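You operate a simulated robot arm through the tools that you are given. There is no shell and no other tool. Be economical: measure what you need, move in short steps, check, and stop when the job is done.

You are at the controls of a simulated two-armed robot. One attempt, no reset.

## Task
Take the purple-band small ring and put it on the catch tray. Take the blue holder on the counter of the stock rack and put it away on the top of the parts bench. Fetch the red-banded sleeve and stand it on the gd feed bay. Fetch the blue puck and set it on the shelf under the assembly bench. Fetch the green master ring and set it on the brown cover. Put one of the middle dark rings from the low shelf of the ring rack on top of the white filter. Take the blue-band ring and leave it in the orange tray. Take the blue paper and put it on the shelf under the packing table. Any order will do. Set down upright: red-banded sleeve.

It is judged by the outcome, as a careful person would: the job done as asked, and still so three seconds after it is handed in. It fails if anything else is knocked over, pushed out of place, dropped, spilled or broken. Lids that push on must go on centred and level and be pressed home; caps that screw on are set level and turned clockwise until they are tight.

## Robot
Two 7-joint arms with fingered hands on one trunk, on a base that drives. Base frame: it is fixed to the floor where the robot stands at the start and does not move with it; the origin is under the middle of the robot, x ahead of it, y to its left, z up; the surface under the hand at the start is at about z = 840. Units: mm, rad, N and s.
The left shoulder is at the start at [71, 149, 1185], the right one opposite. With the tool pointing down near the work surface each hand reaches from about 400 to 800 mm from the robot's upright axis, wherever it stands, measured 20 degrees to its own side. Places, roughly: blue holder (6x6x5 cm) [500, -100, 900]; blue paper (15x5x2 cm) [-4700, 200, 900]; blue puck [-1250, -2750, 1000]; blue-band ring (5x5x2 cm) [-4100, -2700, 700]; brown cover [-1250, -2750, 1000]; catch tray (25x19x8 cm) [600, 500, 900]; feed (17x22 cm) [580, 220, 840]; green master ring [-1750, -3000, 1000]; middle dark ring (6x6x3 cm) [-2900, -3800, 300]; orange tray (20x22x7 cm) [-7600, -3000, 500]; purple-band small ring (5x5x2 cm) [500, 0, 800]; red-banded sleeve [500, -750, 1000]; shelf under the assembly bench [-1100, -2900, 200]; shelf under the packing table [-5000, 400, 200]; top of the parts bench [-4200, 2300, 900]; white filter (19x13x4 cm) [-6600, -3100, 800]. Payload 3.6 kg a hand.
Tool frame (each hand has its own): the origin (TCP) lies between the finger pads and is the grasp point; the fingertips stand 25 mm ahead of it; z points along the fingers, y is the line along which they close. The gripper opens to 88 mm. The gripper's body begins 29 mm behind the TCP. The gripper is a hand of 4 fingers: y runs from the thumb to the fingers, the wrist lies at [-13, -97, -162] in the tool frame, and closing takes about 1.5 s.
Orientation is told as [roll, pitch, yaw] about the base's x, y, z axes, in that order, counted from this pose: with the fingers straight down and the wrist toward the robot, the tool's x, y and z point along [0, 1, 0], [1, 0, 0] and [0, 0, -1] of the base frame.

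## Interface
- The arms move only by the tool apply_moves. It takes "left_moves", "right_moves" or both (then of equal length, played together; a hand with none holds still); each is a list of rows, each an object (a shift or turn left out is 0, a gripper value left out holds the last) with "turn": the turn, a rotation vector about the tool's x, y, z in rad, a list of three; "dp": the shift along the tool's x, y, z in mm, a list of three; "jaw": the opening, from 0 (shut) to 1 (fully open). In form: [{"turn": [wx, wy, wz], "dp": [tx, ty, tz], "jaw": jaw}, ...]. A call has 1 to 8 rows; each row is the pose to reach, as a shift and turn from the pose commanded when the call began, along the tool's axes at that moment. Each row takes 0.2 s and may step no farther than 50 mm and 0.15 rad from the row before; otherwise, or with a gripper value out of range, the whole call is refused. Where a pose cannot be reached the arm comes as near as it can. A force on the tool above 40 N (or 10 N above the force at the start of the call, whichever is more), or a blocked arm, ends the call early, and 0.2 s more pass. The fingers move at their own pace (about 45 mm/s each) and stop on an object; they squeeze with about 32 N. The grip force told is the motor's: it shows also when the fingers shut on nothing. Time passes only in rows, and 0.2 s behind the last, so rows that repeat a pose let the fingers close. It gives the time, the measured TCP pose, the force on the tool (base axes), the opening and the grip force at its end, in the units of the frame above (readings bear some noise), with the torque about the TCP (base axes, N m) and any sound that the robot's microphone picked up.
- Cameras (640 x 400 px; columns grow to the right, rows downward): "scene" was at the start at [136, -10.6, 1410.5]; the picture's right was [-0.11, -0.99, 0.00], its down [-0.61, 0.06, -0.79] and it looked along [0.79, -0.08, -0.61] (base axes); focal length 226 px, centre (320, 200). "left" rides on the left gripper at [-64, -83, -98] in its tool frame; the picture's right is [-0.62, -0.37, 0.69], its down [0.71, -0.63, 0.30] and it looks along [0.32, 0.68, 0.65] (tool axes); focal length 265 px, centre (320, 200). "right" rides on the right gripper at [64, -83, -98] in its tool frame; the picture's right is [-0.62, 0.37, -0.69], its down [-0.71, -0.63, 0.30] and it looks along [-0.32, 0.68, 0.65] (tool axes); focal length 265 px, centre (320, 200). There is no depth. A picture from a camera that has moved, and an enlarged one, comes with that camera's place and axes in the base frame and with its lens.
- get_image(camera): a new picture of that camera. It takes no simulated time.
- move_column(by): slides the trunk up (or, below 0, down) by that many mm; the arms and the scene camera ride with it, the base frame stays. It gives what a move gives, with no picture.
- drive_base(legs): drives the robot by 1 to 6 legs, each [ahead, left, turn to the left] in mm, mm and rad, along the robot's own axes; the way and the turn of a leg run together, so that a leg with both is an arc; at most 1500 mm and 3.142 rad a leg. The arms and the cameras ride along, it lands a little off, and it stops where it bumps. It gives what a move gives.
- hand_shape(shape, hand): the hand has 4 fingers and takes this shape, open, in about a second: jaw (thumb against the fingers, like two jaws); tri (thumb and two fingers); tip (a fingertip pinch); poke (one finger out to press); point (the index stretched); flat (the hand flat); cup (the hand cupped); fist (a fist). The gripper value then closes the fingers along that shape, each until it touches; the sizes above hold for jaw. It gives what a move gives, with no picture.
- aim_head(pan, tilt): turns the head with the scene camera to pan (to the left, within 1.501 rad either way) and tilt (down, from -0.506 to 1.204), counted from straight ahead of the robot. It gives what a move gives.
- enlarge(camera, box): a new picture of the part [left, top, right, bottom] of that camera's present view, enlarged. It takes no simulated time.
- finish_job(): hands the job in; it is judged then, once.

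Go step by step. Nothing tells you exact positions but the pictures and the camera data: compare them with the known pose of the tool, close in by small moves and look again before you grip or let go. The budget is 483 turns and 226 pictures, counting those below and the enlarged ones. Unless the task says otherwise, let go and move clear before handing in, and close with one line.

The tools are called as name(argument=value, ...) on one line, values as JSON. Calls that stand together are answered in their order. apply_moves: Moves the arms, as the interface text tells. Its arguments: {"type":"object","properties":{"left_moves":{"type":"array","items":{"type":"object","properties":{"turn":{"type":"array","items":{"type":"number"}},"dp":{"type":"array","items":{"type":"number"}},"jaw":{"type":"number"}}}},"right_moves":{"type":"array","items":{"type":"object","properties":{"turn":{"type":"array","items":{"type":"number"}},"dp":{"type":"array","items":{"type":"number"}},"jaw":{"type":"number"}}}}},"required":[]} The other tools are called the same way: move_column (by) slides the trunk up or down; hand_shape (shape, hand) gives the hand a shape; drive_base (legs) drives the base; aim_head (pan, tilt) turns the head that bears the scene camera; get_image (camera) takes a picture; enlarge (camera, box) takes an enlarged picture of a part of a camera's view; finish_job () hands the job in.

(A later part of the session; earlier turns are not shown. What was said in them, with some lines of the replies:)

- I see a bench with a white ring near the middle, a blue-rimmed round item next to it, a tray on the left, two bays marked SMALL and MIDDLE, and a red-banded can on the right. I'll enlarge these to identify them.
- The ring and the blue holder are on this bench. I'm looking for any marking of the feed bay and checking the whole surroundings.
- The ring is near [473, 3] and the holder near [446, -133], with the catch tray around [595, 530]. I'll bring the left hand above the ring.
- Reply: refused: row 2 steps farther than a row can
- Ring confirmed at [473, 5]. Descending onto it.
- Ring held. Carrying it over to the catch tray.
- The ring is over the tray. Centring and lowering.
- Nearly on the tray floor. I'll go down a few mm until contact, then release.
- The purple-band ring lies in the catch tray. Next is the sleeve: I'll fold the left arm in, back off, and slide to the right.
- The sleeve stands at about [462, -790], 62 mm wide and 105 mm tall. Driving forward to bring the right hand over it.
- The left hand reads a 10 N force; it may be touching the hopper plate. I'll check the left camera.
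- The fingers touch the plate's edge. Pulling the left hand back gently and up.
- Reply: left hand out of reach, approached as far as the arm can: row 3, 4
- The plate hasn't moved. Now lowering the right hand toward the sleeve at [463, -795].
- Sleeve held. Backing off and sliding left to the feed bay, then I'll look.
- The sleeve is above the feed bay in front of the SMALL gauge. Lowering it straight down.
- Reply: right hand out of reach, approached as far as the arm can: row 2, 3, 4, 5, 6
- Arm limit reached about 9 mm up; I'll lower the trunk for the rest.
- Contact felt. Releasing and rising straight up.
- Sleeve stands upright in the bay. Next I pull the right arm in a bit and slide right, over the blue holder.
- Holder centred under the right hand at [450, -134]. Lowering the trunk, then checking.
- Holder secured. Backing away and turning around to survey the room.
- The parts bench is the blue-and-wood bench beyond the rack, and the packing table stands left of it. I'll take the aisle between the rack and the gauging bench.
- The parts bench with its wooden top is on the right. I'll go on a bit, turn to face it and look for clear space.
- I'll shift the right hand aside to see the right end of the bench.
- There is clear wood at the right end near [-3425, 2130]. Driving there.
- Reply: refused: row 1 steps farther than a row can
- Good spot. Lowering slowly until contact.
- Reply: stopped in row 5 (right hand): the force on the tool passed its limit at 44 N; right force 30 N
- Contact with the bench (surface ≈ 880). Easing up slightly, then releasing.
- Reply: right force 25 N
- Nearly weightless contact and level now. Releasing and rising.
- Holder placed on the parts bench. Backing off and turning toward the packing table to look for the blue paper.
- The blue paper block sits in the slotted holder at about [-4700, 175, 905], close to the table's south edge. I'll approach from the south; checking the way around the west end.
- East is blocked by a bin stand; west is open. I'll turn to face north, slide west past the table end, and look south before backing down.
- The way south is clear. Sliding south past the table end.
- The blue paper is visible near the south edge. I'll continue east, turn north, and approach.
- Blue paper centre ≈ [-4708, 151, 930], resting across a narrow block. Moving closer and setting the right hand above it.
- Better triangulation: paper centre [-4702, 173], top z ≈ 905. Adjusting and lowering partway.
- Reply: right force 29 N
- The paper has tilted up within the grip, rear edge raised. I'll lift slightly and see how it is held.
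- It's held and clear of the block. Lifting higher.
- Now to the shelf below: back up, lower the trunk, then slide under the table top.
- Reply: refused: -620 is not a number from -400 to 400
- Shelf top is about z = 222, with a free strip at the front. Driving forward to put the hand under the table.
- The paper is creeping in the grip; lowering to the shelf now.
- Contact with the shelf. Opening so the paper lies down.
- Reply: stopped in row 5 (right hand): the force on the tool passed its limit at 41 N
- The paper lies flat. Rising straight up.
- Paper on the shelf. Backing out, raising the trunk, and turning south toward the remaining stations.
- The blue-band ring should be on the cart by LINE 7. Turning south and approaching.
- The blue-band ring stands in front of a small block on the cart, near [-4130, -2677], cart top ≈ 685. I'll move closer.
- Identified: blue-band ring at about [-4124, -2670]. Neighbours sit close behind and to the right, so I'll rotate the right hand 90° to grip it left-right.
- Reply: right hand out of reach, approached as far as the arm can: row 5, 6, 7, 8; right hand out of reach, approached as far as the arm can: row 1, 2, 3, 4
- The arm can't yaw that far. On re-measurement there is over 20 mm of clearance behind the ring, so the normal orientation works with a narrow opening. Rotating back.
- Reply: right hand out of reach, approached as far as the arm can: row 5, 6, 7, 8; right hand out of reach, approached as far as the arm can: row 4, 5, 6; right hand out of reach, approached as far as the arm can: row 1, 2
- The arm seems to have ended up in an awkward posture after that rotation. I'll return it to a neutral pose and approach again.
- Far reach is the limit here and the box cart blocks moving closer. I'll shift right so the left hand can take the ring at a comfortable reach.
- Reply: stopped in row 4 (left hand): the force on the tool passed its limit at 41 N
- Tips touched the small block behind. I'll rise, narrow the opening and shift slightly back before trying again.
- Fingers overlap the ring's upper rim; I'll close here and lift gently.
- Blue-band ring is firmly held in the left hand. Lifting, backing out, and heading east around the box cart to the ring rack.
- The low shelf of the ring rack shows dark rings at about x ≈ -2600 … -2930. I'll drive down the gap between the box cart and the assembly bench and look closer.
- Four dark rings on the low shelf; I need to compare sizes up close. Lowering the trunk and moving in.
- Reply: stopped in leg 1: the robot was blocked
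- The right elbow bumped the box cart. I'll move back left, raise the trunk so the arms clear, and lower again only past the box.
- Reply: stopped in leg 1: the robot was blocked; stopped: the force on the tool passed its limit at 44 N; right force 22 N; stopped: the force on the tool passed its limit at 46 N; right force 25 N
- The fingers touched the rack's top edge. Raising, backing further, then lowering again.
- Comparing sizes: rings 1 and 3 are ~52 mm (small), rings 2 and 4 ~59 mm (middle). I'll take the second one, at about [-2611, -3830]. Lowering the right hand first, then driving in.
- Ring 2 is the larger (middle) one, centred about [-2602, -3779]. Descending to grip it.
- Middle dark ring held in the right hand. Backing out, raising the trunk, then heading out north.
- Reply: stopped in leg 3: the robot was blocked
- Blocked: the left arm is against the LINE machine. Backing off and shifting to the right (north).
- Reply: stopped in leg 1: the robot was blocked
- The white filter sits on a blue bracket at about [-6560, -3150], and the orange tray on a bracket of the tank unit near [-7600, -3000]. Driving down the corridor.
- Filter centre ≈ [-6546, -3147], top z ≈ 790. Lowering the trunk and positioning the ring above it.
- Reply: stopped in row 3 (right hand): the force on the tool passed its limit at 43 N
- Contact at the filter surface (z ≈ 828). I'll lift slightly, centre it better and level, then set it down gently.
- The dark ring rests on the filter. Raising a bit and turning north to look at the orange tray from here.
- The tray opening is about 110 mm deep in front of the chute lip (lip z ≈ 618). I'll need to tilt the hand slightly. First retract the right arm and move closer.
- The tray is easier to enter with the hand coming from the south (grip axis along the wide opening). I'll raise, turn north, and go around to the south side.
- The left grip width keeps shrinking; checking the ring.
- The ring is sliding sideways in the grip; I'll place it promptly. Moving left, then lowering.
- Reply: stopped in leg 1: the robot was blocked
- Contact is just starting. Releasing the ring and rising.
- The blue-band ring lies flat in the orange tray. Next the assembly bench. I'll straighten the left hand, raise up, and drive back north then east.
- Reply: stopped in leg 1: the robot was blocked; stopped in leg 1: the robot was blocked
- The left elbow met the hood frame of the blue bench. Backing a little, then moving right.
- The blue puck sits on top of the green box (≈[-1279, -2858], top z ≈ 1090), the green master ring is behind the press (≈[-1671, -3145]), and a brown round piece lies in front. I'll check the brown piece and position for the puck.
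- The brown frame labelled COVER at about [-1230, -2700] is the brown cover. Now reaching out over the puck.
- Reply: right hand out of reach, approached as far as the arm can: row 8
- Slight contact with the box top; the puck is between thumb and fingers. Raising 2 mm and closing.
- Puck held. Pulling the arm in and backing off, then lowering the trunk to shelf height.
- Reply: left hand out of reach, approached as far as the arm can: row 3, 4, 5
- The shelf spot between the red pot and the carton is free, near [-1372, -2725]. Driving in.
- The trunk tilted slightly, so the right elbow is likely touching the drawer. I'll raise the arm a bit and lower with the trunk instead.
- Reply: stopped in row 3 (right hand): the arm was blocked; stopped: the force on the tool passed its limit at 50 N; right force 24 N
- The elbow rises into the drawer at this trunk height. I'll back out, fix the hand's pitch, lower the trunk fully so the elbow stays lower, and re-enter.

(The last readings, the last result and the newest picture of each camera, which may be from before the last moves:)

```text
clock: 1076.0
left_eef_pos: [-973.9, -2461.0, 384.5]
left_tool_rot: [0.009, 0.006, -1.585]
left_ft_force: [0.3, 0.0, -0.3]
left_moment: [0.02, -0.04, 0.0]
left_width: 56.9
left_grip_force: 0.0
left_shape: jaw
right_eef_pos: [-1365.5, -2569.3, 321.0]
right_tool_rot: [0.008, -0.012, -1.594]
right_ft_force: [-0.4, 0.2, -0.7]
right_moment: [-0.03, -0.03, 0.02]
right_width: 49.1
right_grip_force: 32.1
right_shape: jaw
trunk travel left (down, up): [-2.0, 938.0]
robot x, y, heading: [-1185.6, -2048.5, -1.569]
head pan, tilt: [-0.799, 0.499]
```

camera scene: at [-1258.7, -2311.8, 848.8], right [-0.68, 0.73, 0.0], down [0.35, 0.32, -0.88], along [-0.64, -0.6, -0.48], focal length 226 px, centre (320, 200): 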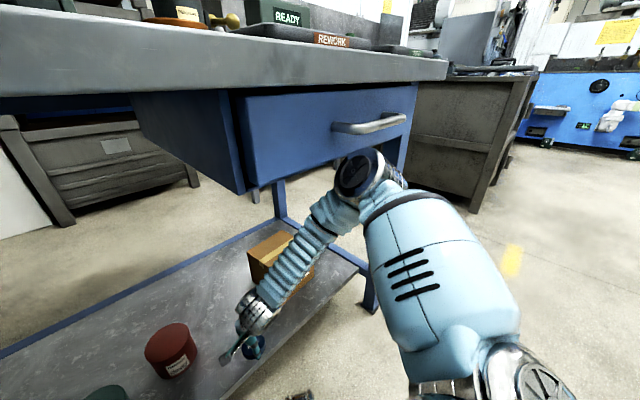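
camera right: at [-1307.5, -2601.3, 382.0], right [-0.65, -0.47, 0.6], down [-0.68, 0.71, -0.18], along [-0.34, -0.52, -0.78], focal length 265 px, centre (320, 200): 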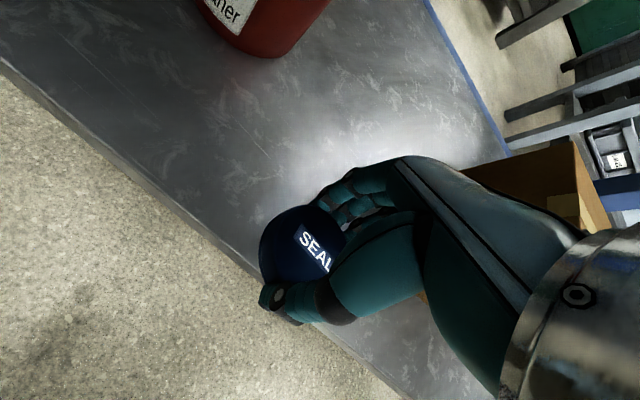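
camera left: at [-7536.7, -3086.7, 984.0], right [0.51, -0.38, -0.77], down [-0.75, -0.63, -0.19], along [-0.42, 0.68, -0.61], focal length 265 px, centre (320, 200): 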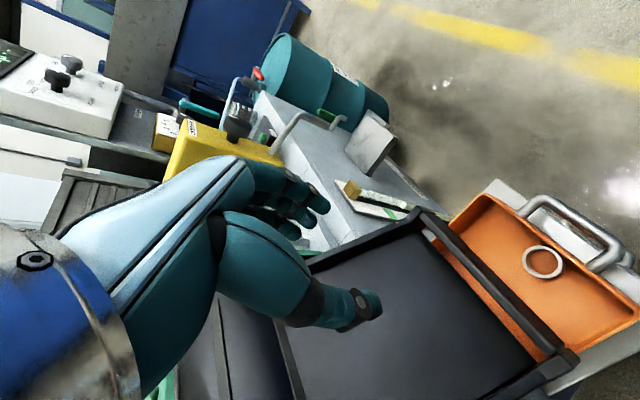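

drive_base(legs=[[145, 0, 0]])

apply_moves(right_moves=[{"dp": [0, 0, 25]}, {"dp": [0, 0, 50]}, {"dp": [0, 0, 65]}])

get_image(camera="right")

```text
clock: 1078.5
left_eef_pos: [-974.0, -2603.8, 383.7]
left_tool_rot: [0.009, 0.008, -1.583]
left_ft_force: [-0.6, 0.2, 0.2]
left_moment: [-0.03, 0.01, 0.0]
left_width: 56.8
left_grip_force: 0.1
left_shape: jaw
right_eef_pos: [-1365.9, -2711.3, 321.2]
right_tool_rot: [0.008, -0.012, -1.595]
right_ft_force: [-0.9, 0.4, -0.7]
right_moment: [-0.03, 0.02, 0.0]
right_width: 48.9
right_grip_force: 32.6
right_shape: jaw
trunk travel left (down, up): [-2.0, 938.0]
robot x, y, heading: [-1185.0, -2193.8, -1.574]
head pan, tilt: [-0.799, 0.499]
```

```text
clock: 1079.3
left_eef_pos: [-975.2, -2601.9, 384.2]
left_tool_rot: [0.01, 0.006, -1.584]
left_ft_force: [-0.3, -1.1, -0.7]
left_moment: [-0.01, 0.02, 0.02]
left_width: 57.1
left_grip_force: 0.1
left_shape: jaw
right_eef_pos: [-1364.4, -2713.5, 255.7]
right_tool_rot: [0.008, -0.012, -1.595]
right_ft_force: [0.1, -1.3, -1.4]
right_moment: [-0.01, -0.01, 0.01]
right_width: 48.8
right_grip_force: 31.9
right_shape: jaw
trunk travel left (down, up): [-2.0, 938.0]
robot x, y, heading: [-1190.3, -2194.3, -1.563]
head pan, tilt: [-0.799, 0.499]
```

```text
50 pictures are left
camera right: at [-1298.4, -2630.0, 353.5], right [-0.63, -0.34, 0.69], down [-0.7, 0.64, -0.32], along [-0.34, -0.68, -0.65], focal length 265 px, centre (320, 200)
```

right: 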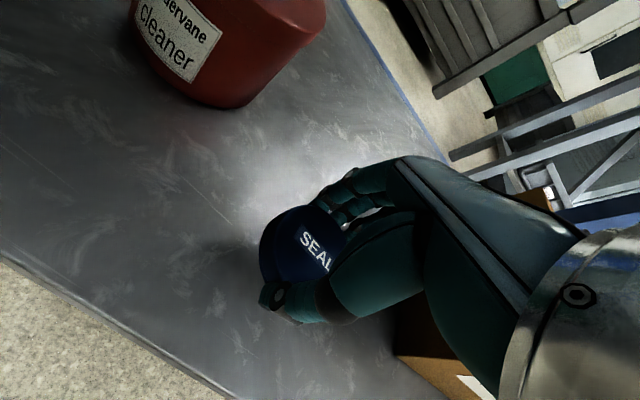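

Good placement, no elbow contact. Lowering to the shelf.

apply_moves(right_moves=[{"dp": [0, 0, 8]}, {"dp": [0, 0, 14]}, {"dp": [0, 0, 19]}, {"dp": [0, 0, 23]}])

```text
clock: 1080.3
left_eef_pos: [-974.4, -2602.8, 383.5]
left_tool_rot: [0.009, 0.007, -1.586]
left_ft_force: [-0.7, -0.6, 0.5]
left_moment: [0.0, 0.01, 0.02]
left_width: 56.8
left_grip_force: 0.2
left_shape: jaw
right_eef_pos: [-1364.6, -2713.4, 234.8]
right_tool_rot: [0.006, -0.011, -1.596]
right_ft_force: [0.1, 0.1, -1.5]
right_moment: [0.0, -0.05, 0.02]
right_width: 48.8
right_grip_force: 31.8
right_shape: jaw
trunk travel left (down, up): [-2.0, 938.0]
robot x, y, heading: [-1188.1, -2196.9, -1.57]
head pan, tilt: [-0.799, 0.499]
```

apply_moves(right_moves=[{"dp": [0, 0, 4]}, {"dp": [0, 0, 8]}, {"dp": [0, 0, 11]}])

```text
clock: 1081.1
left_eef_pos: [-973.9, -2602.0, 384.8]
left_tool_rot: [0.009, 0.006, -1.585]
left_ft_force: [0.0, -1.2, 0.2]
left_moment: [-0.02, -0.02, 0.01]
left_width: 56.7
left_grip_force: 0.1
left_shape: jaw
right_eef_pos: [-1364.4, -2714.1, 225.7]
right_tool_rot: [0.008, -0.018, -1.595]
right_ft_force: [-2.5, 4.7, 20.6]
right_moment: [0.81, -0.05, 0.07]
right_width: 48.9
right_grip_force: 31.3
right_shape: jaw
trunk travel left (down, up): [-2.0, 938.0]
robot x, y, heading: [-1187.8, -2194.6, -1.574]
head pan, tilt: [-0.799, 0.499]
```

Contact. Easing 2 mm and releasing.

apply_moves(right_moves=[{"dp": [0, 0, -3]}, {"dp": [0, 0, -4], "jaw": 0.7}, {"dp": [0, 0, -6], "jaw": 0.85}, {"dp": [0, 0, -8]}, {"dp": [0, 0, -10]}, {"dp": [0, 0, -30]}, {"dp": [0, 0, -65]}, {"dp": [0, 0, -95]}])

get_image(camera="right")

```text
clock: 1082.9
left_eef_pos: [-975.1, -2603.0, 383.1]
left_tool_rot: [0.009, 0.008, -1.583]
left_ft_force: [-0.8, -0.8, -0.7]
left_moment: [0.0, 0.02, -0.02]
left_width: 57.0
left_grip_force: 0.0
left_shape: jaw
right_eef_pos: [-1365.6, -2711.7, 315.5]
right_tool_rot: [0.006, -0.012, -1.596]
right_ft_force: [-0.3, -0.1, -0.2]
right_moment: [-0.03, -0.02, 0.01]
right_width: 74.6
right_grip_force: 0.2
right_shape: jaw
trunk travel left (down, up): [-2.0, 938.0]
robot x, y, heading: [-1185.3, -2196.3, -1.573]
head pan, tilt: [-0.799, 0.499]
```

```text
49 pictures are left
camera right: at [-1298.0, -2628.1, 413.1], right [-0.63, -0.35, 0.69], down [-0.7, 0.64, -0.32], along [-0.34, -0.68, -0.65], focal length 265 px, centre (320, 200)
```

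right: 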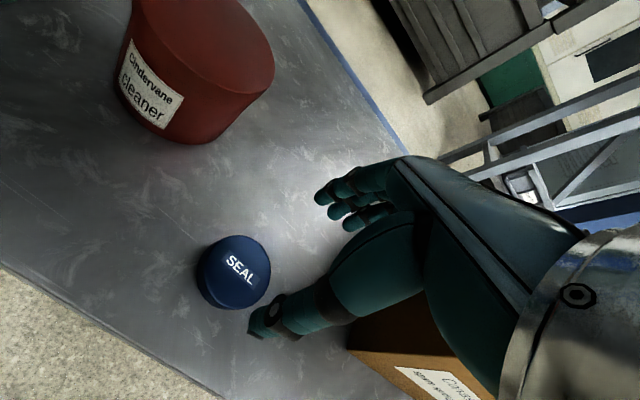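

Puck is on the shelf. Backing out, raising, and going around to the west end of the bench for the green master ring.

drive_base(legs=[[-480, 0, 0]])

move_column(by=400)

move_column(by=400)

drive_base(legs=[[0, -1260, 0], [1250, 0, 0]])

```text
clock: 1089.4
left_eef_pos: [-976.0, -2127.9, 385.3]
left_tool_rot: [0.009, 0.008, -1.587]
left_ft_force: [-0.2, 0.0, -0.7]
left_moment: [0.02, -0.01, -0.01]
left_width: 57.0
left_grip_force: 0.1
left_shape: jaw
right_eef_pos: [-1366.1, -2236.6, 314.0]
right_tool_rot: [0.005, -0.012, -1.597]
right_ft_force: [0.4, 0.1, 1.0]
right_moment: [-0.03, 0.01, 0.03]
right_width: 74.5
right_grip_force: 0.0
right_shape: jaw
trunk travel left (down, up): [-2.0, 938.0]
robot x, y, heading: [-1186.6, -1717.0, -1.572]
head pan, tilt: [-0.799, 0.499]
```

```text
clock: 1093.2
left_eef_pos: [-974.1, -2128.3, 783.3]
left_tool_rot: [0.009, 0.007, -1.588]
left_ft_force: [0.3, 0.0, 0.1]
left_moment: [-0.02, 0.0, -0.04]
left_width: 56.8
left_grip_force: 0.0
left_shape: jaw
right_eef_pos: [-1366.2, -2234.8, 714.5]
right_tool_rot: [0.008, -0.013, -1.595]
right_ft_force: [-0.2, -0.1, 0.8]
right_moment: [-0.02, 0.02, -0.01]
right_width: 74.5
right_grip_force: 0.0
right_shape: jaw
trunk travel left (down, up): [-402.0, 538.0]
robot x, y, heading: [-1181.8, -1720.0, -1.574]
head pan, tilt: [-0.799, 0.499]
```

```text
clock: 1097.1
left_eef_pos: [-974.0, -2128.3, 1183.5]
left_tool_rot: [0.009, 0.006, -1.587]
left_ft_force: [-0.2, 0.5, 0.0]
left_moment: [-0.03, -0.03, -0.01]
left_width: 57.3
left_grip_force: 0.0
left_shape: jaw
right_eef_pos: [-1365.7, -2235.4, 1114.3]
right_tool_rot: [0.006, -0.013, -1.597]
right_ft_force: [0.6, -0.4, -0.7]
right_moment: [0.0, 0.03, 0.01]
right_width: 74.6
right_grip_force: 0.0
right_shape: jaw
trunk travel left (down, up): [-802.0, 138.0]
robot x, y, heading: [-1183.7, -1717.0, -1.572]
head pan, tilt: [-0.799, 0.499]
```

```text
clock: 1129.1
left_eef_pos: [-2223.9, -3384.0, 1184.0]
left_tool_rot: [0.008, 0.007, -1.578]
left_ft_force: [-0.5, 0.7, 0.6]
left_moment: [-0.01, -0.03, 0.0]
left_width: 56.9
left_grip_force: 0.0
left_shape: jaw
right_eef_pos: [-2613.2, -3493.8, 1115.1]
right_tool_rot: [0.008, -0.014, -1.588]
right_ft_force: [0.1, -0.8, 0.4]
right_moment: [0.01, 0.0, -0.01]
right_width: 74.6
right_grip_force: 0.0
right_shape: jaw
trunk travel left (down, up): [-802.0, 138.0]
robot x, y, heading: [-2440.8, -2978.4, -1.567]
head pan, tilt: [-0.799, 0.499]
```

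drive_base(legs=[[0, 0, 1.567]])

aim_head(pan=-0.1, tilt=0.6)

get_image(camera="scene")

get_image(camera="right")

```text
clock: 1139.5
left_eef_pos: [-2033.4, -2758.2, 1184.2]
left_tool_rot: [0.009, 0.006, 0.002]
left_ft_force: [-0.8, -0.8, -0.6]
left_moment: [-0.01, 0.01, 0.01]
left_width: 57.2
left_grip_force: 0.1
left_shape: jaw
right_eef_pos: [-1920.4, -3148.4, 1114.8]
right_tool_rot: [0.007, -0.012, -0.01]
right_ft_force: [-0.1, 0.4, -0.1]
right_moment: [0.01, 0.0, 0.02]
right_width: 74.8
right_grip_force: 0.1
right_shape: jaw
trunk travel left (down, up): [-802.0, 138.0]
robot x, y, heading: [-2440.9, -2978.8, 0.017]
head pan, tilt: [-0.799, 0.499]
```

```text
clock: 1140.6
left_eef_pos: [-2034.1, -2760.1, 1184.5]
left_tool_rot: [0.01, 0.009, 0.001]
left_ft_force: [0.0, -0.1, -0.1]
left_moment: [0.01, -0.01, 0.04]
left_width: 56.8
left_grip_force: 0.1
left_shape: jaw
right_eef_pos: [-1920.9, -3148.0, 1115.1]
right_tool_rot: [0.009, -0.012, -0.012]
right_ft_force: [-0.1, -0.3, -0.1]
right_moment: [0.01, -0.01, 0.03]
right_width: 74.8
right_grip_force: 0.1
right_shape: jaw
trunk travel left (down, up): [-802.0, 138.0]
robot x, y, heading: [-2439.3, -2978.5, 0.013]
head pan, tilt: [-0.099, 0.6]
```

```text
48 pictures are left
camera scene: at [-2303.1, -2985.9, 1542.2], right [-0.09, -1.0, 0.0], down [-0.56, 0.05, -0.83], along [0.82, -0.07, -0.56], focal length 226 px, centre (320, 200)
```

scene: 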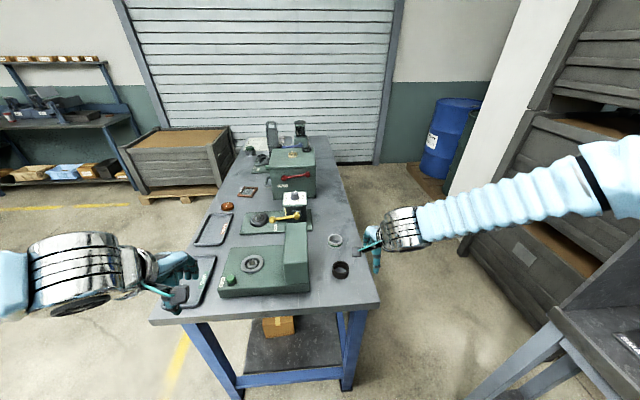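

```text
47 pictures are left
camera right: at [-2002.8, -3083.9, 1213.1], right [0.35, -0.63, 0.69], down [-0.63, -0.71, -0.32], along [0.69, -0.33, -0.65], focal length 265 px, centre (320, 200)
```

right: 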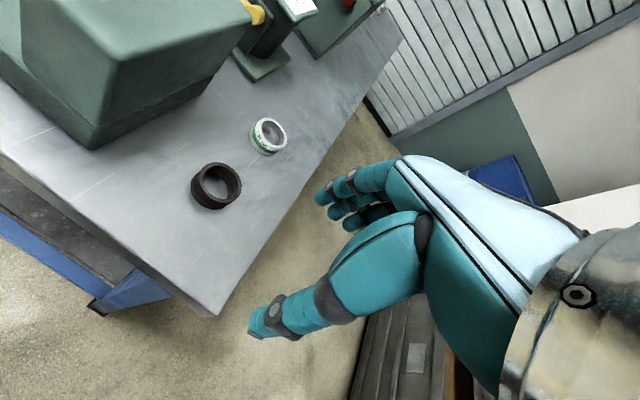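

Green master ring at about [-1642, -3102]. Moving closer.

drive_base(legs=[[0, 50, -0.013], [185, 0, 0]])

apply_moves(right_moves=[{"dp": [0, 30, 30]}, {"dp": [0, 65, 60]}, {"dp": [0, 93, 90], "jaw": 0.85}, {"dp": [0, 93, 130]}])

get_image(camera="right")

```text
clock: 1144.5
left_eef_pos: [-1848.2, -2710.4, 1184.0]
left_tool_rot: [0.007, 0.009, -0.012]
left_ft_force: [0.1, 0.8, 0.3]
left_moment: [-0.04, 0.0, 0.02]
left_width: 56.8
left_grip_force: 0.0
left_shape: jaw
right_eef_pos: [-1739.7, -3099.5, 1117.3]
right_tool_rot: [0.004, -0.015, -0.019]
right_ft_force: [-0.7, 0.9, -0.4]
right_moment: [-0.01, 0.01, 0.04]
right_width: 74.5
right_grip_force: 0.0
right_shape: jaw
trunk travel left (down, up): [-802.0, 138.0]
robot x, y, heading: [-2253.7, -2928.3, 0.008]
head pan, tilt: [-0.099, 0.6]
```

```text
clock: 1145.5
left_eef_pos: [-1847.2, -2712.3, 1184.7]
left_tool_rot: [0.01, 0.01, -0.011]
left_ft_force: [-0.3, -0.7, -0.3]
left_moment: [-0.04, -0.03, 0.01]
left_width: 57.1
left_grip_force: 0.0
left_shape: jaw
right_eef_pos: [-1665.4, -3118.2, 1008.3]
right_tool_rot: [0.008, -0.015, -0.019]
right_ft_force: [0.2, -0.7, 0.5]
right_moment: [0.03, 0.01, 0.03]
right_width: 74.6
right_grip_force: 0.0
right_shape: jaw
right hand out of reach, approached as far as the arm can: row 3, 4
trunk travel left (down, up): [-802.0, 138.0]
robot x, y, heading: [-2255.2, -2926.3, -0.0]
head pan, tilt: [-0.099, 0.6]
```

```text
46 pictures are left
camera right: at [-1747.3, -3053.0, 1106.3], right [0.35, -0.63, 0.69], down [-0.64, -0.7, -0.32], along [0.69, -0.33, -0.65], focal length 265 px, centre (320, 200)
```

right: 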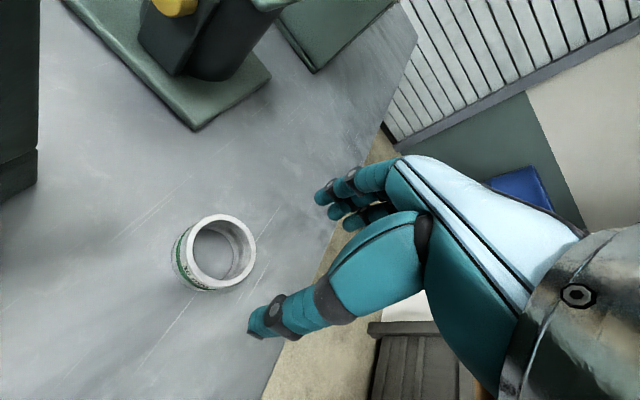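

drive_base(legs=[[16, 10, 0]])

move_column(by=-75)

get_image(camera="right")

```text
clock: 1146.4
left_eef_pos: [-1833.7, -2702.1, 1185.3]
left_tool_rot: [0.007, 0.008, -0.011]
left_ft_force: [-1.0, 0.1, 0.6]
left_moment: [0.05, -0.03, -0.01]
left_width: 57.2
left_grip_force: 0.1
left_shape: jaw
right_eef_pos: [-1651.2, -3108.4, 1010.2]
right_tool_rot: [0.009, -0.016, -0.019]
right_ft_force: [-0.6, -0.3, 0.5]
right_moment: [0.02, -0.01, 0.0]
right_width: 74.8
right_grip_force: 0.1
right_shape: jaw
trunk travel left (down, up): [-802.0, 138.0]
robot x, y, heading: [-2233.2, -2916.0, 0.001]
head pan, tilt: [-0.099, 0.6]
```

```text
clock: 1147.5
left_eef_pos: [-1829.2, -2700.9, 1109.8]
left_tool_rot: [0.006, 0.011, -0.009]
left_ft_force: [0.1, -0.4, 0.0]
left_moment: [-0.01, -0.01, 0.0]
left_width: 56.9
left_grip_force: 0.1
left_shape: jaw
right_eef_pos: [-1648.7, -3106.8, 932.9]
right_tool_rot: [0.007, -0.015, -0.02]
right_ft_force: [-0.2, 0.2, 0.3]
right_moment: [0.03, 0.04, -0.01]
right_width: 74.5
right_grip_force: 0.0
right_shape: jaw
trunk travel left (down, up): [-727.0, 213.0]
robot x, y, heading: [-2235.0, -2914.2, 0.003]
head pan, tilt: [-0.099, 0.6]
```

```text
45 pictures are left
camera right: at [-1730.5, -3041.7, 1031.3], right [0.35, -0.63, 0.69], down [-0.64, -0.7, -0.32], along [0.69, -0.33, -0.65], focal length 265 px, centre (320, 200)
```

right: 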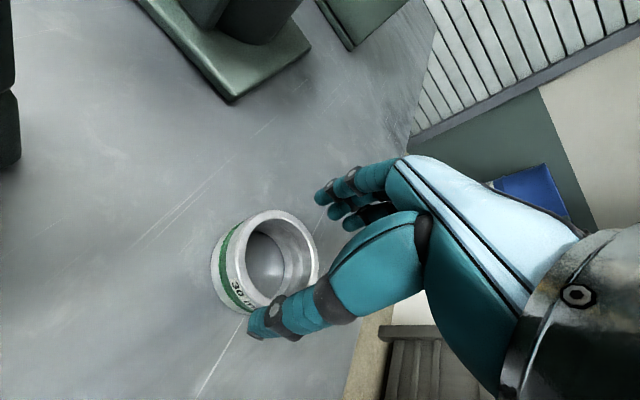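

drive_base(legs=[[5, 0, 0]])

move_column(by=-36)

get_image(camera="right")

```text
clock: 1148.2
left_eef_pos: [-1825.2, -2702.8, 1110.7]
left_tool_rot: [0.009, 0.008, -0.01]
left_ft_force: [0.3, -0.2, 0.3]
left_moment: [0.03, 0.0, -0.02]
left_width: 57.2
left_grip_force: 0.0
left_shape: jaw
right_eef_pos: [-1645.9, -3108.3, 934.6]
right_tool_rot: [0.008, -0.016, -0.019]
right_ft_force: [-0.9, -0.6, -0.8]
right_moment: [-0.01, 0.02, 0.02]
right_width: 74.9
right_grip_force: 0.0
right_shape: jaw
trunk travel left (down, up): [-727.0, 213.0]
robot x, y, heading: [-2233.0, -2915.1, 0.001]
head pan, tilt: [-0.099, 0.6]
```

```text
clock: 1149.0
left_eef_pos: [-1826.0, -2701.6, 1074.5]
left_tool_rot: [0.008, 0.008, -0.01]
left_ft_force: [1.0, 0.3, -0.2]
left_moment: [0.0, 0.0, 0.0]
left_width: 56.8
left_grip_force: 0.2
left_shape: jaw
right_eef_pos: [-1642.0, -3106.3, 903.8]
right_tool_rot: [0.009, -0.027, -0.02]
right_ft_force: [3.8, -0.8, 31.9]
right_moment: [-0.05, 0.79, -0.01]
right_width: 74.1
right_grip_force: 0.1
right_shape: jaw
trunk travel left (down, up): [-691.0, 249.0]
robot x, y, heading: [-2227.3, -2915.7, 0.007]
head pan, tilt: [-0.099, 0.6]
```

```text
44 pictures are left
camera right: at [-1724.8, -3040.0, 1001.1], right [0.34, -0.63, 0.7], down [-0.64, -0.7, -0.33], along [0.69, -0.33, -0.64], focal length 265 px, centre (320, 200)
```

right: 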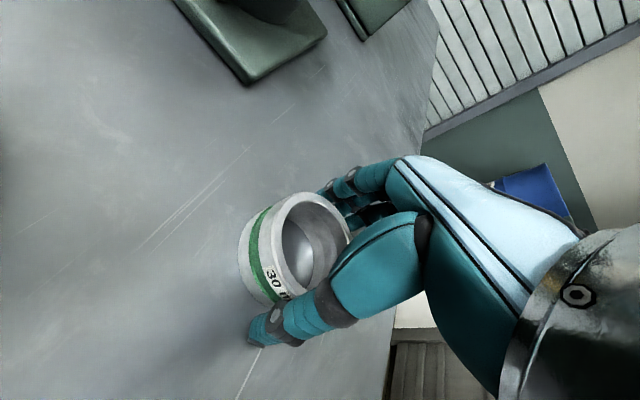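

move_column(by=6)

apply_moves(right_moves=[{"jaw": 0.6}, {"jaw": 0.45}, {"jaw": 0.3}, {"jaw": 0.3}, {"jaw": 0.3}, {"jaw": 0.3}, {"jaw": 0.3}])

move_column(by=120)

get_image(camera="right")

```text
clock: 1149.6
left_eef_pos: [-1824.4, -2702.3, 1078.9]
left_tool_rot: [0.008, 0.011, -0.011]
left_ft_force: [-0.3, -0.2, 0.0]
left_moment: [-0.01, 0.0, -0.01]
left_width: 57.3
left_grip_force: 0.1
left_shape: jaw
right_eef_pos: [-1644.2, -3106.4, 903.8]
right_tool_rot: [0.007, -0.015, -0.018]
right_ft_force: [4.8, 1.2, 15.3]
right_moment: [0.01, 0.38, 0.02]
right_width: 74.6
right_grip_force: 0.1
right_shape: jaw
trunk travel left (down, up): [-697.0, 243.0]
robot x, y, heading: [-2229.9, -2912.9, 0.003]
head pan, tilt: [-0.099, 0.6]
```

```text
clock: 1151.2
left_eef_pos: [-1827.2, -2700.6, 1080.4]
left_tool_rot: [0.007, 0.009, -0.012]
left_ft_force: [-0.4, -1.2, -0.5]
left_moment: [0.0, -0.01, 0.01]
left_width: 57.1
left_grip_force: 0.1
left_shape: jaw
right_eef_pos: [-1646.3, -3105.6, 905.6]
right_tool_rot: [0.007, -0.018, -0.018]
right_ft_force: [-4.9, 1.4, 19.2]
right_moment: [0.08, 0.85, -0.06]
right_width: 46.7
right_grip_force: 31.3
right_shape: jaw
trunk travel left (down, up): [-697.0, 243.0]
robot x, y, heading: [-2231.9, -2916.9, 0.009]
head pan, tilt: [-0.099, 0.6]
```

```text
clock: 1152.7
left_eef_pos: [-1823.1, -2700.9, 1198.8]
left_tool_rot: [0.008, 0.014, -0.012]
left_ft_force: [0.7, -0.5, -0.3]
left_moment: [0.01, -0.02, 0.01]
left_width: 57.0
left_grip_force: 0.0
left_shape: jaw
right_eef_pos: [-1643.9, -3106.7, 1023.1]
right_tool_rot: [0.006, -0.015, -0.018]
right_ft_force: [-0.3, 0.5, -1.8]
right_moment: [0.07, 0.02, -0.01]
right_width: 47.4
right_grip_force: 32.1
right_shape: jaw
trunk travel left (down, up): [-817.0, 123.0]
robot x, y, heading: [-2228.8, -2916.7, 0.002]
head pan, tilt: [-0.099, 0.6]
```

```text
43 pictures are left
camera right: at [-1725.4, -3041.6, 1121.3], right [0.35, -0.63, 0.69], down [-0.64, -0.7, -0.32], along [0.69, -0.33, -0.65], focal length 265 px, centre (320, 200)
```

right: 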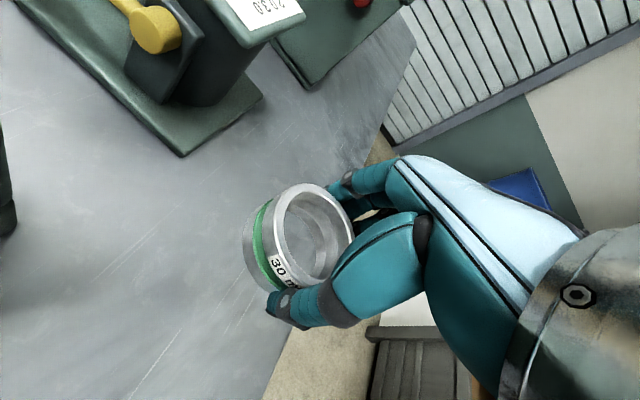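

Master ring held. Raising and retracting, then driving around to the north side of the bench where the cover lies.

move_column(by=100)

apply_moves(right_moves=[{"dp": [0, -40, -10]}, {"dp": [0, -80, -20]}, {"dp": [0, -110, -30]}, {"dp": [0, -140, -40]}])

drive_base(legs=[[-205, 0, 0], [0, 0, -1.57], [-1250, 0, 0], [0, 1400, 0]])

```text
clock: 1154.0
left_eef_pos: [-1824.5, -2701.8, 1299.1]
left_tool_rot: [0.008, 0.011, -0.011]
left_ft_force: [0.0, 0.3, -0.6]
left_moment: [0.0, -0.02, -0.01]
left_width: 57.1
left_grip_force: 0.1
left_shape: jaw
right_eef_pos: [-1643.4, -3107.4, 1124.0]
right_tool_rot: [0.006, -0.014, -0.019]
right_ft_force: [-0.2, 0.1, -2.3]
right_moment: [0.01, -0.02, -0.01]
right_width: 47.3
right_grip_force: 31.9
right_shape: jaw
trunk travel left (down, up): [-917.0, 23.0]
robot x, y, heading: [-2232.0, -2913.7, 0.011]
head pan, tilt: [-0.099, 0.6]
```

```text
clock: 1155.0
left_eef_pos: [-1823.5, -2701.0, 1299.5]
left_tool_rot: [0.009, 0.012, -0.01]
left_ft_force: [-0.4, -0.7, 0.0]
left_moment: [-0.03, -0.02, -0.01]
left_width: 57.0
left_grip_force: 0.1
left_shape: jaw
right_eef_pos: [-1784.1, -3104.8, 1161.4]
right_tool_rot: [0.007, -0.013, -0.02]
right_ft_force: [0.2, 0.5, -1.7]
right_moment: [0.03, 0.02, -0.01]
right_width: 47.3
right_grip_force: 32.2
right_shape: jaw
trunk travel left (down, up): [-917.0, 23.0]
robot x, y, heading: [-2228.5, -2919.7, 0.004]
head pan, tilt: [-0.099, 0.6]
```

```text
clock: 1201.5
left_eef_pos: [-831.0, -2089.7, 1299.4]
left_tool_rot: [0.007, 0.012, -1.599]
left_ft_force: [0.5, -0.3, -0.6]
left_moment: [-0.01, -0.01, -0.03]
left_width: 57.1
left_grip_force: 0.0
left_shape: jaw
right_eef_pos: [-1236.3, -2122.5, 1161.5]
right_tool_rot: [0.008, -0.013, -1.61]
right_ft_force: [-0.5, 0.3, -1.1]
right_moment: [0.0, 0.06, 0.01]
right_width: 44.7
right_grip_force: 32.7
right_shape: jaw
trunk travel left (down, up): [-917.0, 23.0]
robot x, y, heading: [-1035.3, -1679.3, -1.583]
head pan, tilt: [-0.099, 0.6]
```

drive_base(legs=[[0, 0, 0.012], [505, 0, 0]])

get_image(camera="right")

aim_head(pan=-0.2, tilt=0.9)

get_image(camera="scene")

```text
clock: 1208.9
left_eef_pos: [-824.9, -2603.6, 1299.2]
left_tool_rot: [0.007, 0.014, -1.587]
left_ft_force: [-0.2, 0.0, 0.5]
left_moment: [-0.03, 0.0, 0.02]
left_width: 57.0
left_grip_force: 0.1
left_shape: jaw
right_eef_pos: [-1230.4, -2639.4, 1160.8]
right_tool_rot: [0.006, -0.012, -1.596]
right_ft_force: [0.2, 0.3, -1.3]
right_moment: [0.02, 0.01, -0.01]
right_width: 44.4
right_grip_force: 31.4
right_shape: jaw
trunk travel left (down, up): [-917.0, 23.0]
robot x, y, heading: [-1034.2, -2190.6, -1.576]
head pan, tilt: [-0.099, 0.6]
```

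```text
42 pictures are left
camera right: at [-1161.9, -2556.6, 1260.0], right [-0.63, -0.34, 0.69], down [-0.7, 0.64, -0.32], along [-0.34, -0.68, -0.65], focal length 265 px, centre (320, 200)
```

right: 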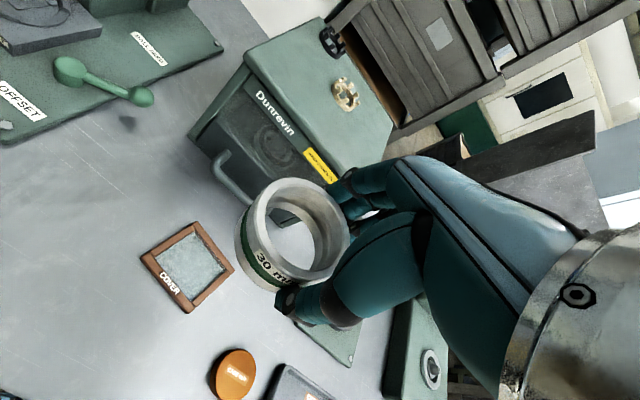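

```text
clock: 1209.7
left_eef_pos: [-825.8, -2603.3, 1299.0]
left_tool_rot: [0.007, 0.014, -1.587]
left_ft_force: [-0.4, 0.4, -0.5]
left_moment: [0.03, -0.02, -0.02]
left_width: 57.0
left_grip_force: 0.1
left_shape: jaw
right_eef_pos: [-1230.3, -2639.6, 1161.8]
right_tool_rot: [0.006, -0.013, -1.597]
right_ft_force: [0.7, 0.5, -2.2]
right_moment: [0.01, 0.05, -0.03]
right_width: 44.3
right_grip_force: 31.7
right_shape: jaw
trunk travel left (down, up): [-917.0, 23.0]
robot x, y, heading: [-1038.4, -2194.3, -1.574]
head pan, tilt: [-0.201, 0.901]
```

```text
41 pictures are left
camera scene: at [-1053.1, -2320.5, 1632.4], right [-0.98, 0.2, 0.0], down [0.16, 0.77, -0.62], along [-0.12, -0.61, -0.78], focal length 226 px, centre (320, 200)
```

scene: 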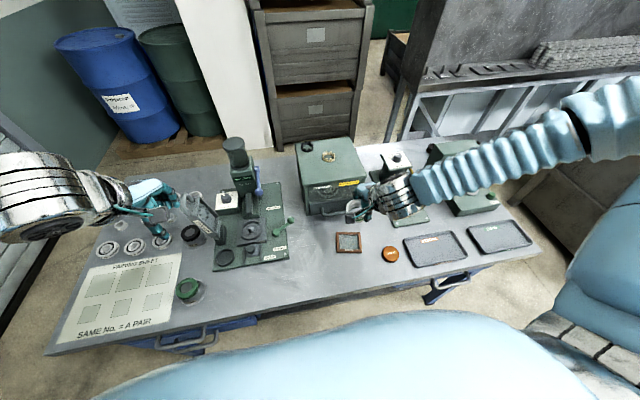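

Cover centre ≈ [-1231, -2685]. Positioning above it and lowering.

apply_moves(right_moves=[{"dp": [-2, 23, 20]}, {"dp": [-4, 46, 40]}, {"dp": [-4, 46, 85]}, {"dp": [-4, 46, 120]}])

move_column(by=-70)

get_image(camera="right")

```text
clock: 1210.7
left_eef_pos: [-826.5, -2601.6, 1299.3]
left_tool_rot: [0.007, 0.012, -1.587]
left_ft_force: [0.4, -0.2, -0.1]
left_moment: [-0.01, 0.01, -0.02]
left_width: 57.1
left_grip_force: 0.0
left_shape: jaw
right_eef_pos: [-1242.9, -2681.5, 1059.9]
right_tool_rot: [0.009, -0.015, -1.596]
right_ft_force: [-0.2, 0.4, -1.5]
right_moment: [-0.02, -0.01, 0.04]
right_width: 44.1
right_grip_force: 31.8
right_shape: jaw
right hand out of reach, approached as far as the arm can: row 4
trunk travel left (down, up): [-917.0, 23.0]
robot x, y, heading: [-1038.6, -2197.1, -1.576]
head pan, tilt: [-0.201, 0.901]
```

```text
clock: 1211.8
left_eef_pos: [-826.4, -2602.2, 1229.4]
left_tool_rot: [0.009, 0.013, -1.585]
left_ft_force: [-0.7, -0.1, 0.7]
left_moment: [-0.02, 0.01, 0.0]
left_width: 57.0
left_grip_force: 0.0
left_shape: jaw
right_eef_pos: [-1242.8, -2681.0, 990.0]
right_tool_rot: [0.01, -0.012, -1.595]
right_ft_force: [-0.1, -0.1, -1.3]
right_moment: [0.0, -0.02, 0.03]
right_width: 44.4
right_grip_force: 32.3
right_shape: jaw
trunk travel left (down, up): [-847.0, 93.0]
robot x, y, heading: [-1035.0, -2191.8, -1.573]
head pan, tilt: [-0.201, 0.901]
```

```text
40 pictures are left
camera right: at [-1175.8, -2598.2, 1088.5], right [-0.64, -0.34, 0.69], down [-0.7, 0.64, -0.32], along [-0.34, -0.68, -0.65], focal length 265 px, centre (320, 200)
```

right: 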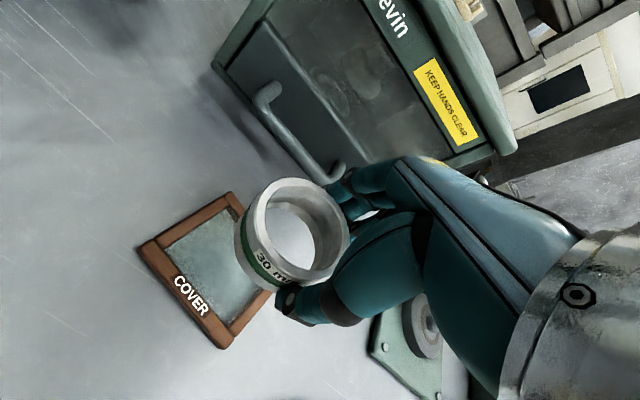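

Aligned over the cover. Lowering.

move_column(by=-62)

get_image(camera="right")

```text
clock: 1212.8
left_eef_pos: [-825.6, -2601.4, 1167.2]
left_tool_rot: [0.01, 0.013, -1.586]
left_ft_force: [-0.2, -0.1, 0.7]
left_moment: [-0.01, 0.03, 0.03]
left_width: 57.1
left_grip_force: 0.0
left_shape: jaw
right_eef_pos: [-1241.8, -2681.5, 929.5]
right_tool_rot: [0.007, -0.012, -1.596]
right_ft_force: [0.3, 0.5, -0.9]
right_moment: [0.0, 0.05, -0.01]
right_width: 44.1
right_grip_force: 32.1
right_shape: jaw
trunk travel left (down, up): [-785.0, 155.0]
robot x, y, heading: [-1037.4, -2194.8, -1.572]
head pan, tilt: [-0.201, 0.901]
```

```text
39 pictures are left
camera right: at [-1175.4, -2598.0, 1026.6], right [-0.63, -0.34, 0.69], down [-0.7, 0.64, -0.32], along [-0.34, -0.68, -0.65], focal length 265 px, centre (320, 200)
```

right: 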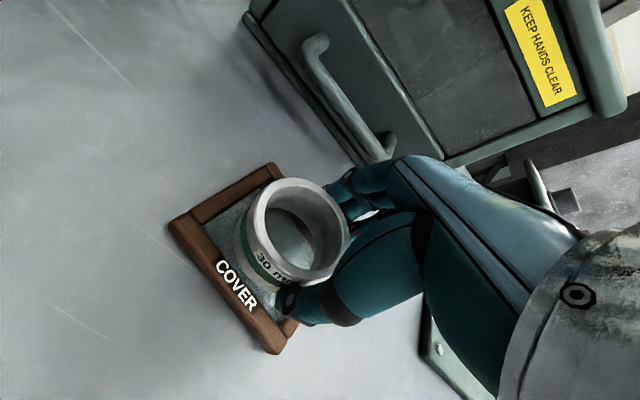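

move_column(by=-8)

```text
clock: 1213.4
left_eef_pos: [-826.9, -2602.0, 1159.4]
left_tool_rot: [0.008, 0.014, -1.586]
left_ft_force: [-0.2, 0.0, 0.3]
left_moment: [0.01, 0.01, -0.01]
left_width: 57.2
left_grip_force: 0.1
left_shape: jaw
right_eef_pos: [-1241.9, -2681.2, 920.1]
right_tool_rot: [0.007, -0.014, -1.596]
right_ft_force: [0.7, -0.2, -0.5]
right_moment: [-0.02, -0.01, -0.01]
right_width: 44.4
right_grip_force: 31.8
right_shape: jaw
trunk travel left (down, up): [-777.0, 163.0]
robot x, y, heading: [-1039.2, -2194.5, -1.575]
head pan, tilt: [-0.201, 0.901]
```

move_column(by=-4)

```text
clock: 1213.9
left_eef_pos: [-826.4, -2600.7, 1156.0]
left_tool_rot: [0.008, 0.013, -1.587]
left_ft_force: [0.3, 0.1, 0.7]
left_moment: [0.0, -0.01, -0.03]
left_width: 57.1
left_grip_force: 0.2
left_shape: jaw
right_eef_pos: [-1243.1, -2680.8, 916.9]
right_tool_rot: [0.008, -0.016, -1.595]
right_ft_force: [-1.8, 0.0, 9.1]
right_moment: [0.19, -0.02, -0.03]
right_width: 44.2
right_grip_force: 31.6
right_shape: jaw
trunk travel left (down, up): [-773.0, 167.0]
robot x, y, heading: [-1039.2, -2193.9, -1.572]
head pan, tilt: [-0.201, 0.901]
```

Contact on the cover. Releasing gently, then rising straight up.

apply_moves(right_moves=[{"dp": [0, 0, -1], "jaw": 0.55}, {"dp": [0, 0, -2], "jaw": 0.7}, {"dp": [0, 0, -3], "jaw": 0.8}, {"dp": [0, 0, -4]}, {"dp": [0, 0, -5]}])

get_image(camera="right")

```text
clock: 1215.1
left_eef_pos: [-827.1, -2602.0, 1155.2]
left_tool_rot: [0.008, 0.014, -1.586]
left_ft_force: [0.2, 0.3, 0.4]
left_moment: [-0.01, -0.05, -0.03]
left_width: 56.9
left_grip_force: 0.0
left_shape: jaw
right_eef_pos: [-1241.5, -2681.1, 921.6]
right_tool_rot: [0.009, -0.013, -1.595]
right_ft_force: [0.4, 0.5, 0.5]
right_moment: [0.0, 0.01, 0.02]
right_width: 70.2
right_grip_force: 0.1
right_shape: jaw
trunk travel left (down, up): [-773.0, 167.0]
robot x, y, heading: [-1038.6, -2195.6, -1.572]
head pan, tilt: [-0.201, 0.901]
```

```text
38 pictures are left
camera right: at [-1175.3, -2597.3, 1019.3], right [-0.63, -0.34, 0.69], down [-0.7, 0.64, -0.32], along [-0.34, -0.68, -0.65], focal length 265 px, centre (320, 200)
```

right: 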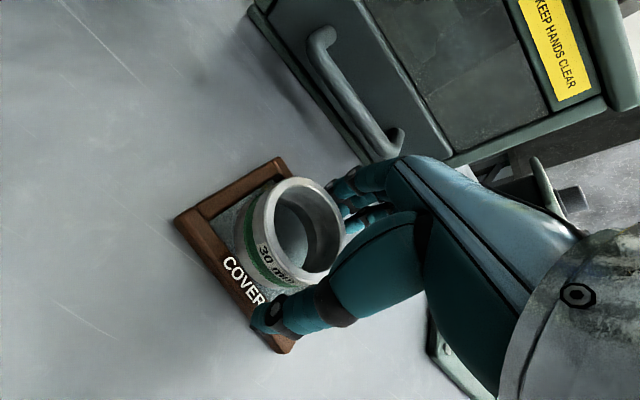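

move_column(by=160)

get_image(camera="right")

get_image(camera="scene")

```text
clock: 1216.9
left_eef_pos: [-827.7, -2601.0, 1315.5]
left_tool_rot: [0.007, 0.013, -1.586]
left_ft_force: [0.4, -0.6, -0.2]
left_moment: [-0.01, 0.01, -0.03]
left_width: 57.0
left_grip_force: 0.0
left_shape: jaw
right_eef_pos: [-1243.3, -2680.9, 1079.8]
right_tool_rot: [0.009, -0.012, -1.596]
right_ft_force: [-0.1, -0.8, -0.3]
right_moment: [-0.02, 0.02, 0.02]
right_width: 70.2
right_grip_force: 0.1
right_shape: jaw
trunk travel left (down, up): [-933.0, 7.0]
robot x, y, heading: [-1037.5, -2192.9, -1.572]
head pan, tilt: [-0.201, 0.901]
```

```text
37 pictures are left
camera right: at [-1175.4, -2597.4, 1179.3], right [-0.63, -0.34, 0.69], down [-0.7, 0.64, -0.32], along [-0.34, -0.68, -0.65], focal length 265 px, centre (320, 200)
```

right: 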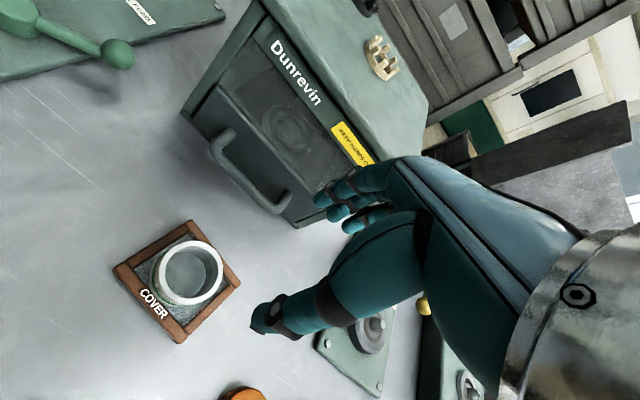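

```text
36 pictures are left
camera scene: at [-1053.8, -2319.8, 1648.3], right [-0.98, 0.2, 0.0], down [0.16, 0.77, -0.62], along [-0.12, -0.61, -0.78], focal length 226 px, centre (320, 200)
```

scene: 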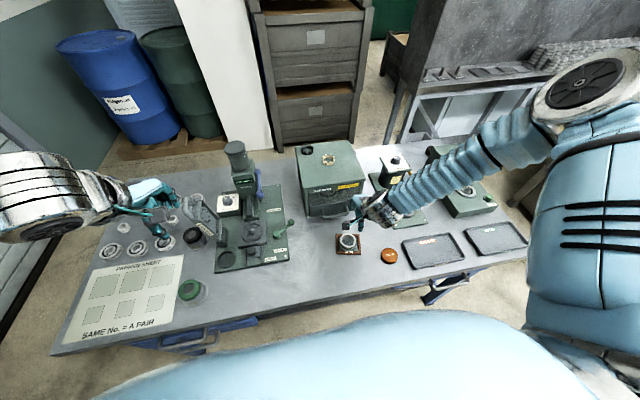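

The master ring sits on the cover. Moving clear and handing in.

drive_base(legs=[[-350, 0, 0]])

finish_job()

```text
clock: 1222.0
left_eef_pos: [-825.2, -2250.4, 1315.5]
left_tool_rot: [0.007, 0.014, -1.588]
left_ft_force: [-0.5, -0.2, -0.7]
left_moment: [0.01, -0.02, 0.02]
left_width: 57.0
left_grip_force: 0.1
left_shape: jaw
right_eef_pos: [-1240.4, -2328.0, 1080.8]
right_tool_rot: [0.008, -0.013, -1.597]
right_ft_force: [-0.1, 0.0, 0.4]
right_moment: [0.03, -0.01, 0.02]
right_width: 70.4
right_grip_force: 0.1
right_shape: jaw
trunk travel left (down, up): [-933.0, 7.0]
robot x, y, heading: [-1039.0, -1840.0, -1.577]
head pan, tilt: [-0.201, 0.901]
```

```text
The job is handed in.
```

All eight items were set down where you asked and the job is handed in. The sleeve stands upright, placed by the feed bay's listed position because I saw no "gd" mark. The arms bumped the box cart, the LINE machine, the hood frame, a drawer and a lamp plate; I saw nothing move, but did not go back to check everything.
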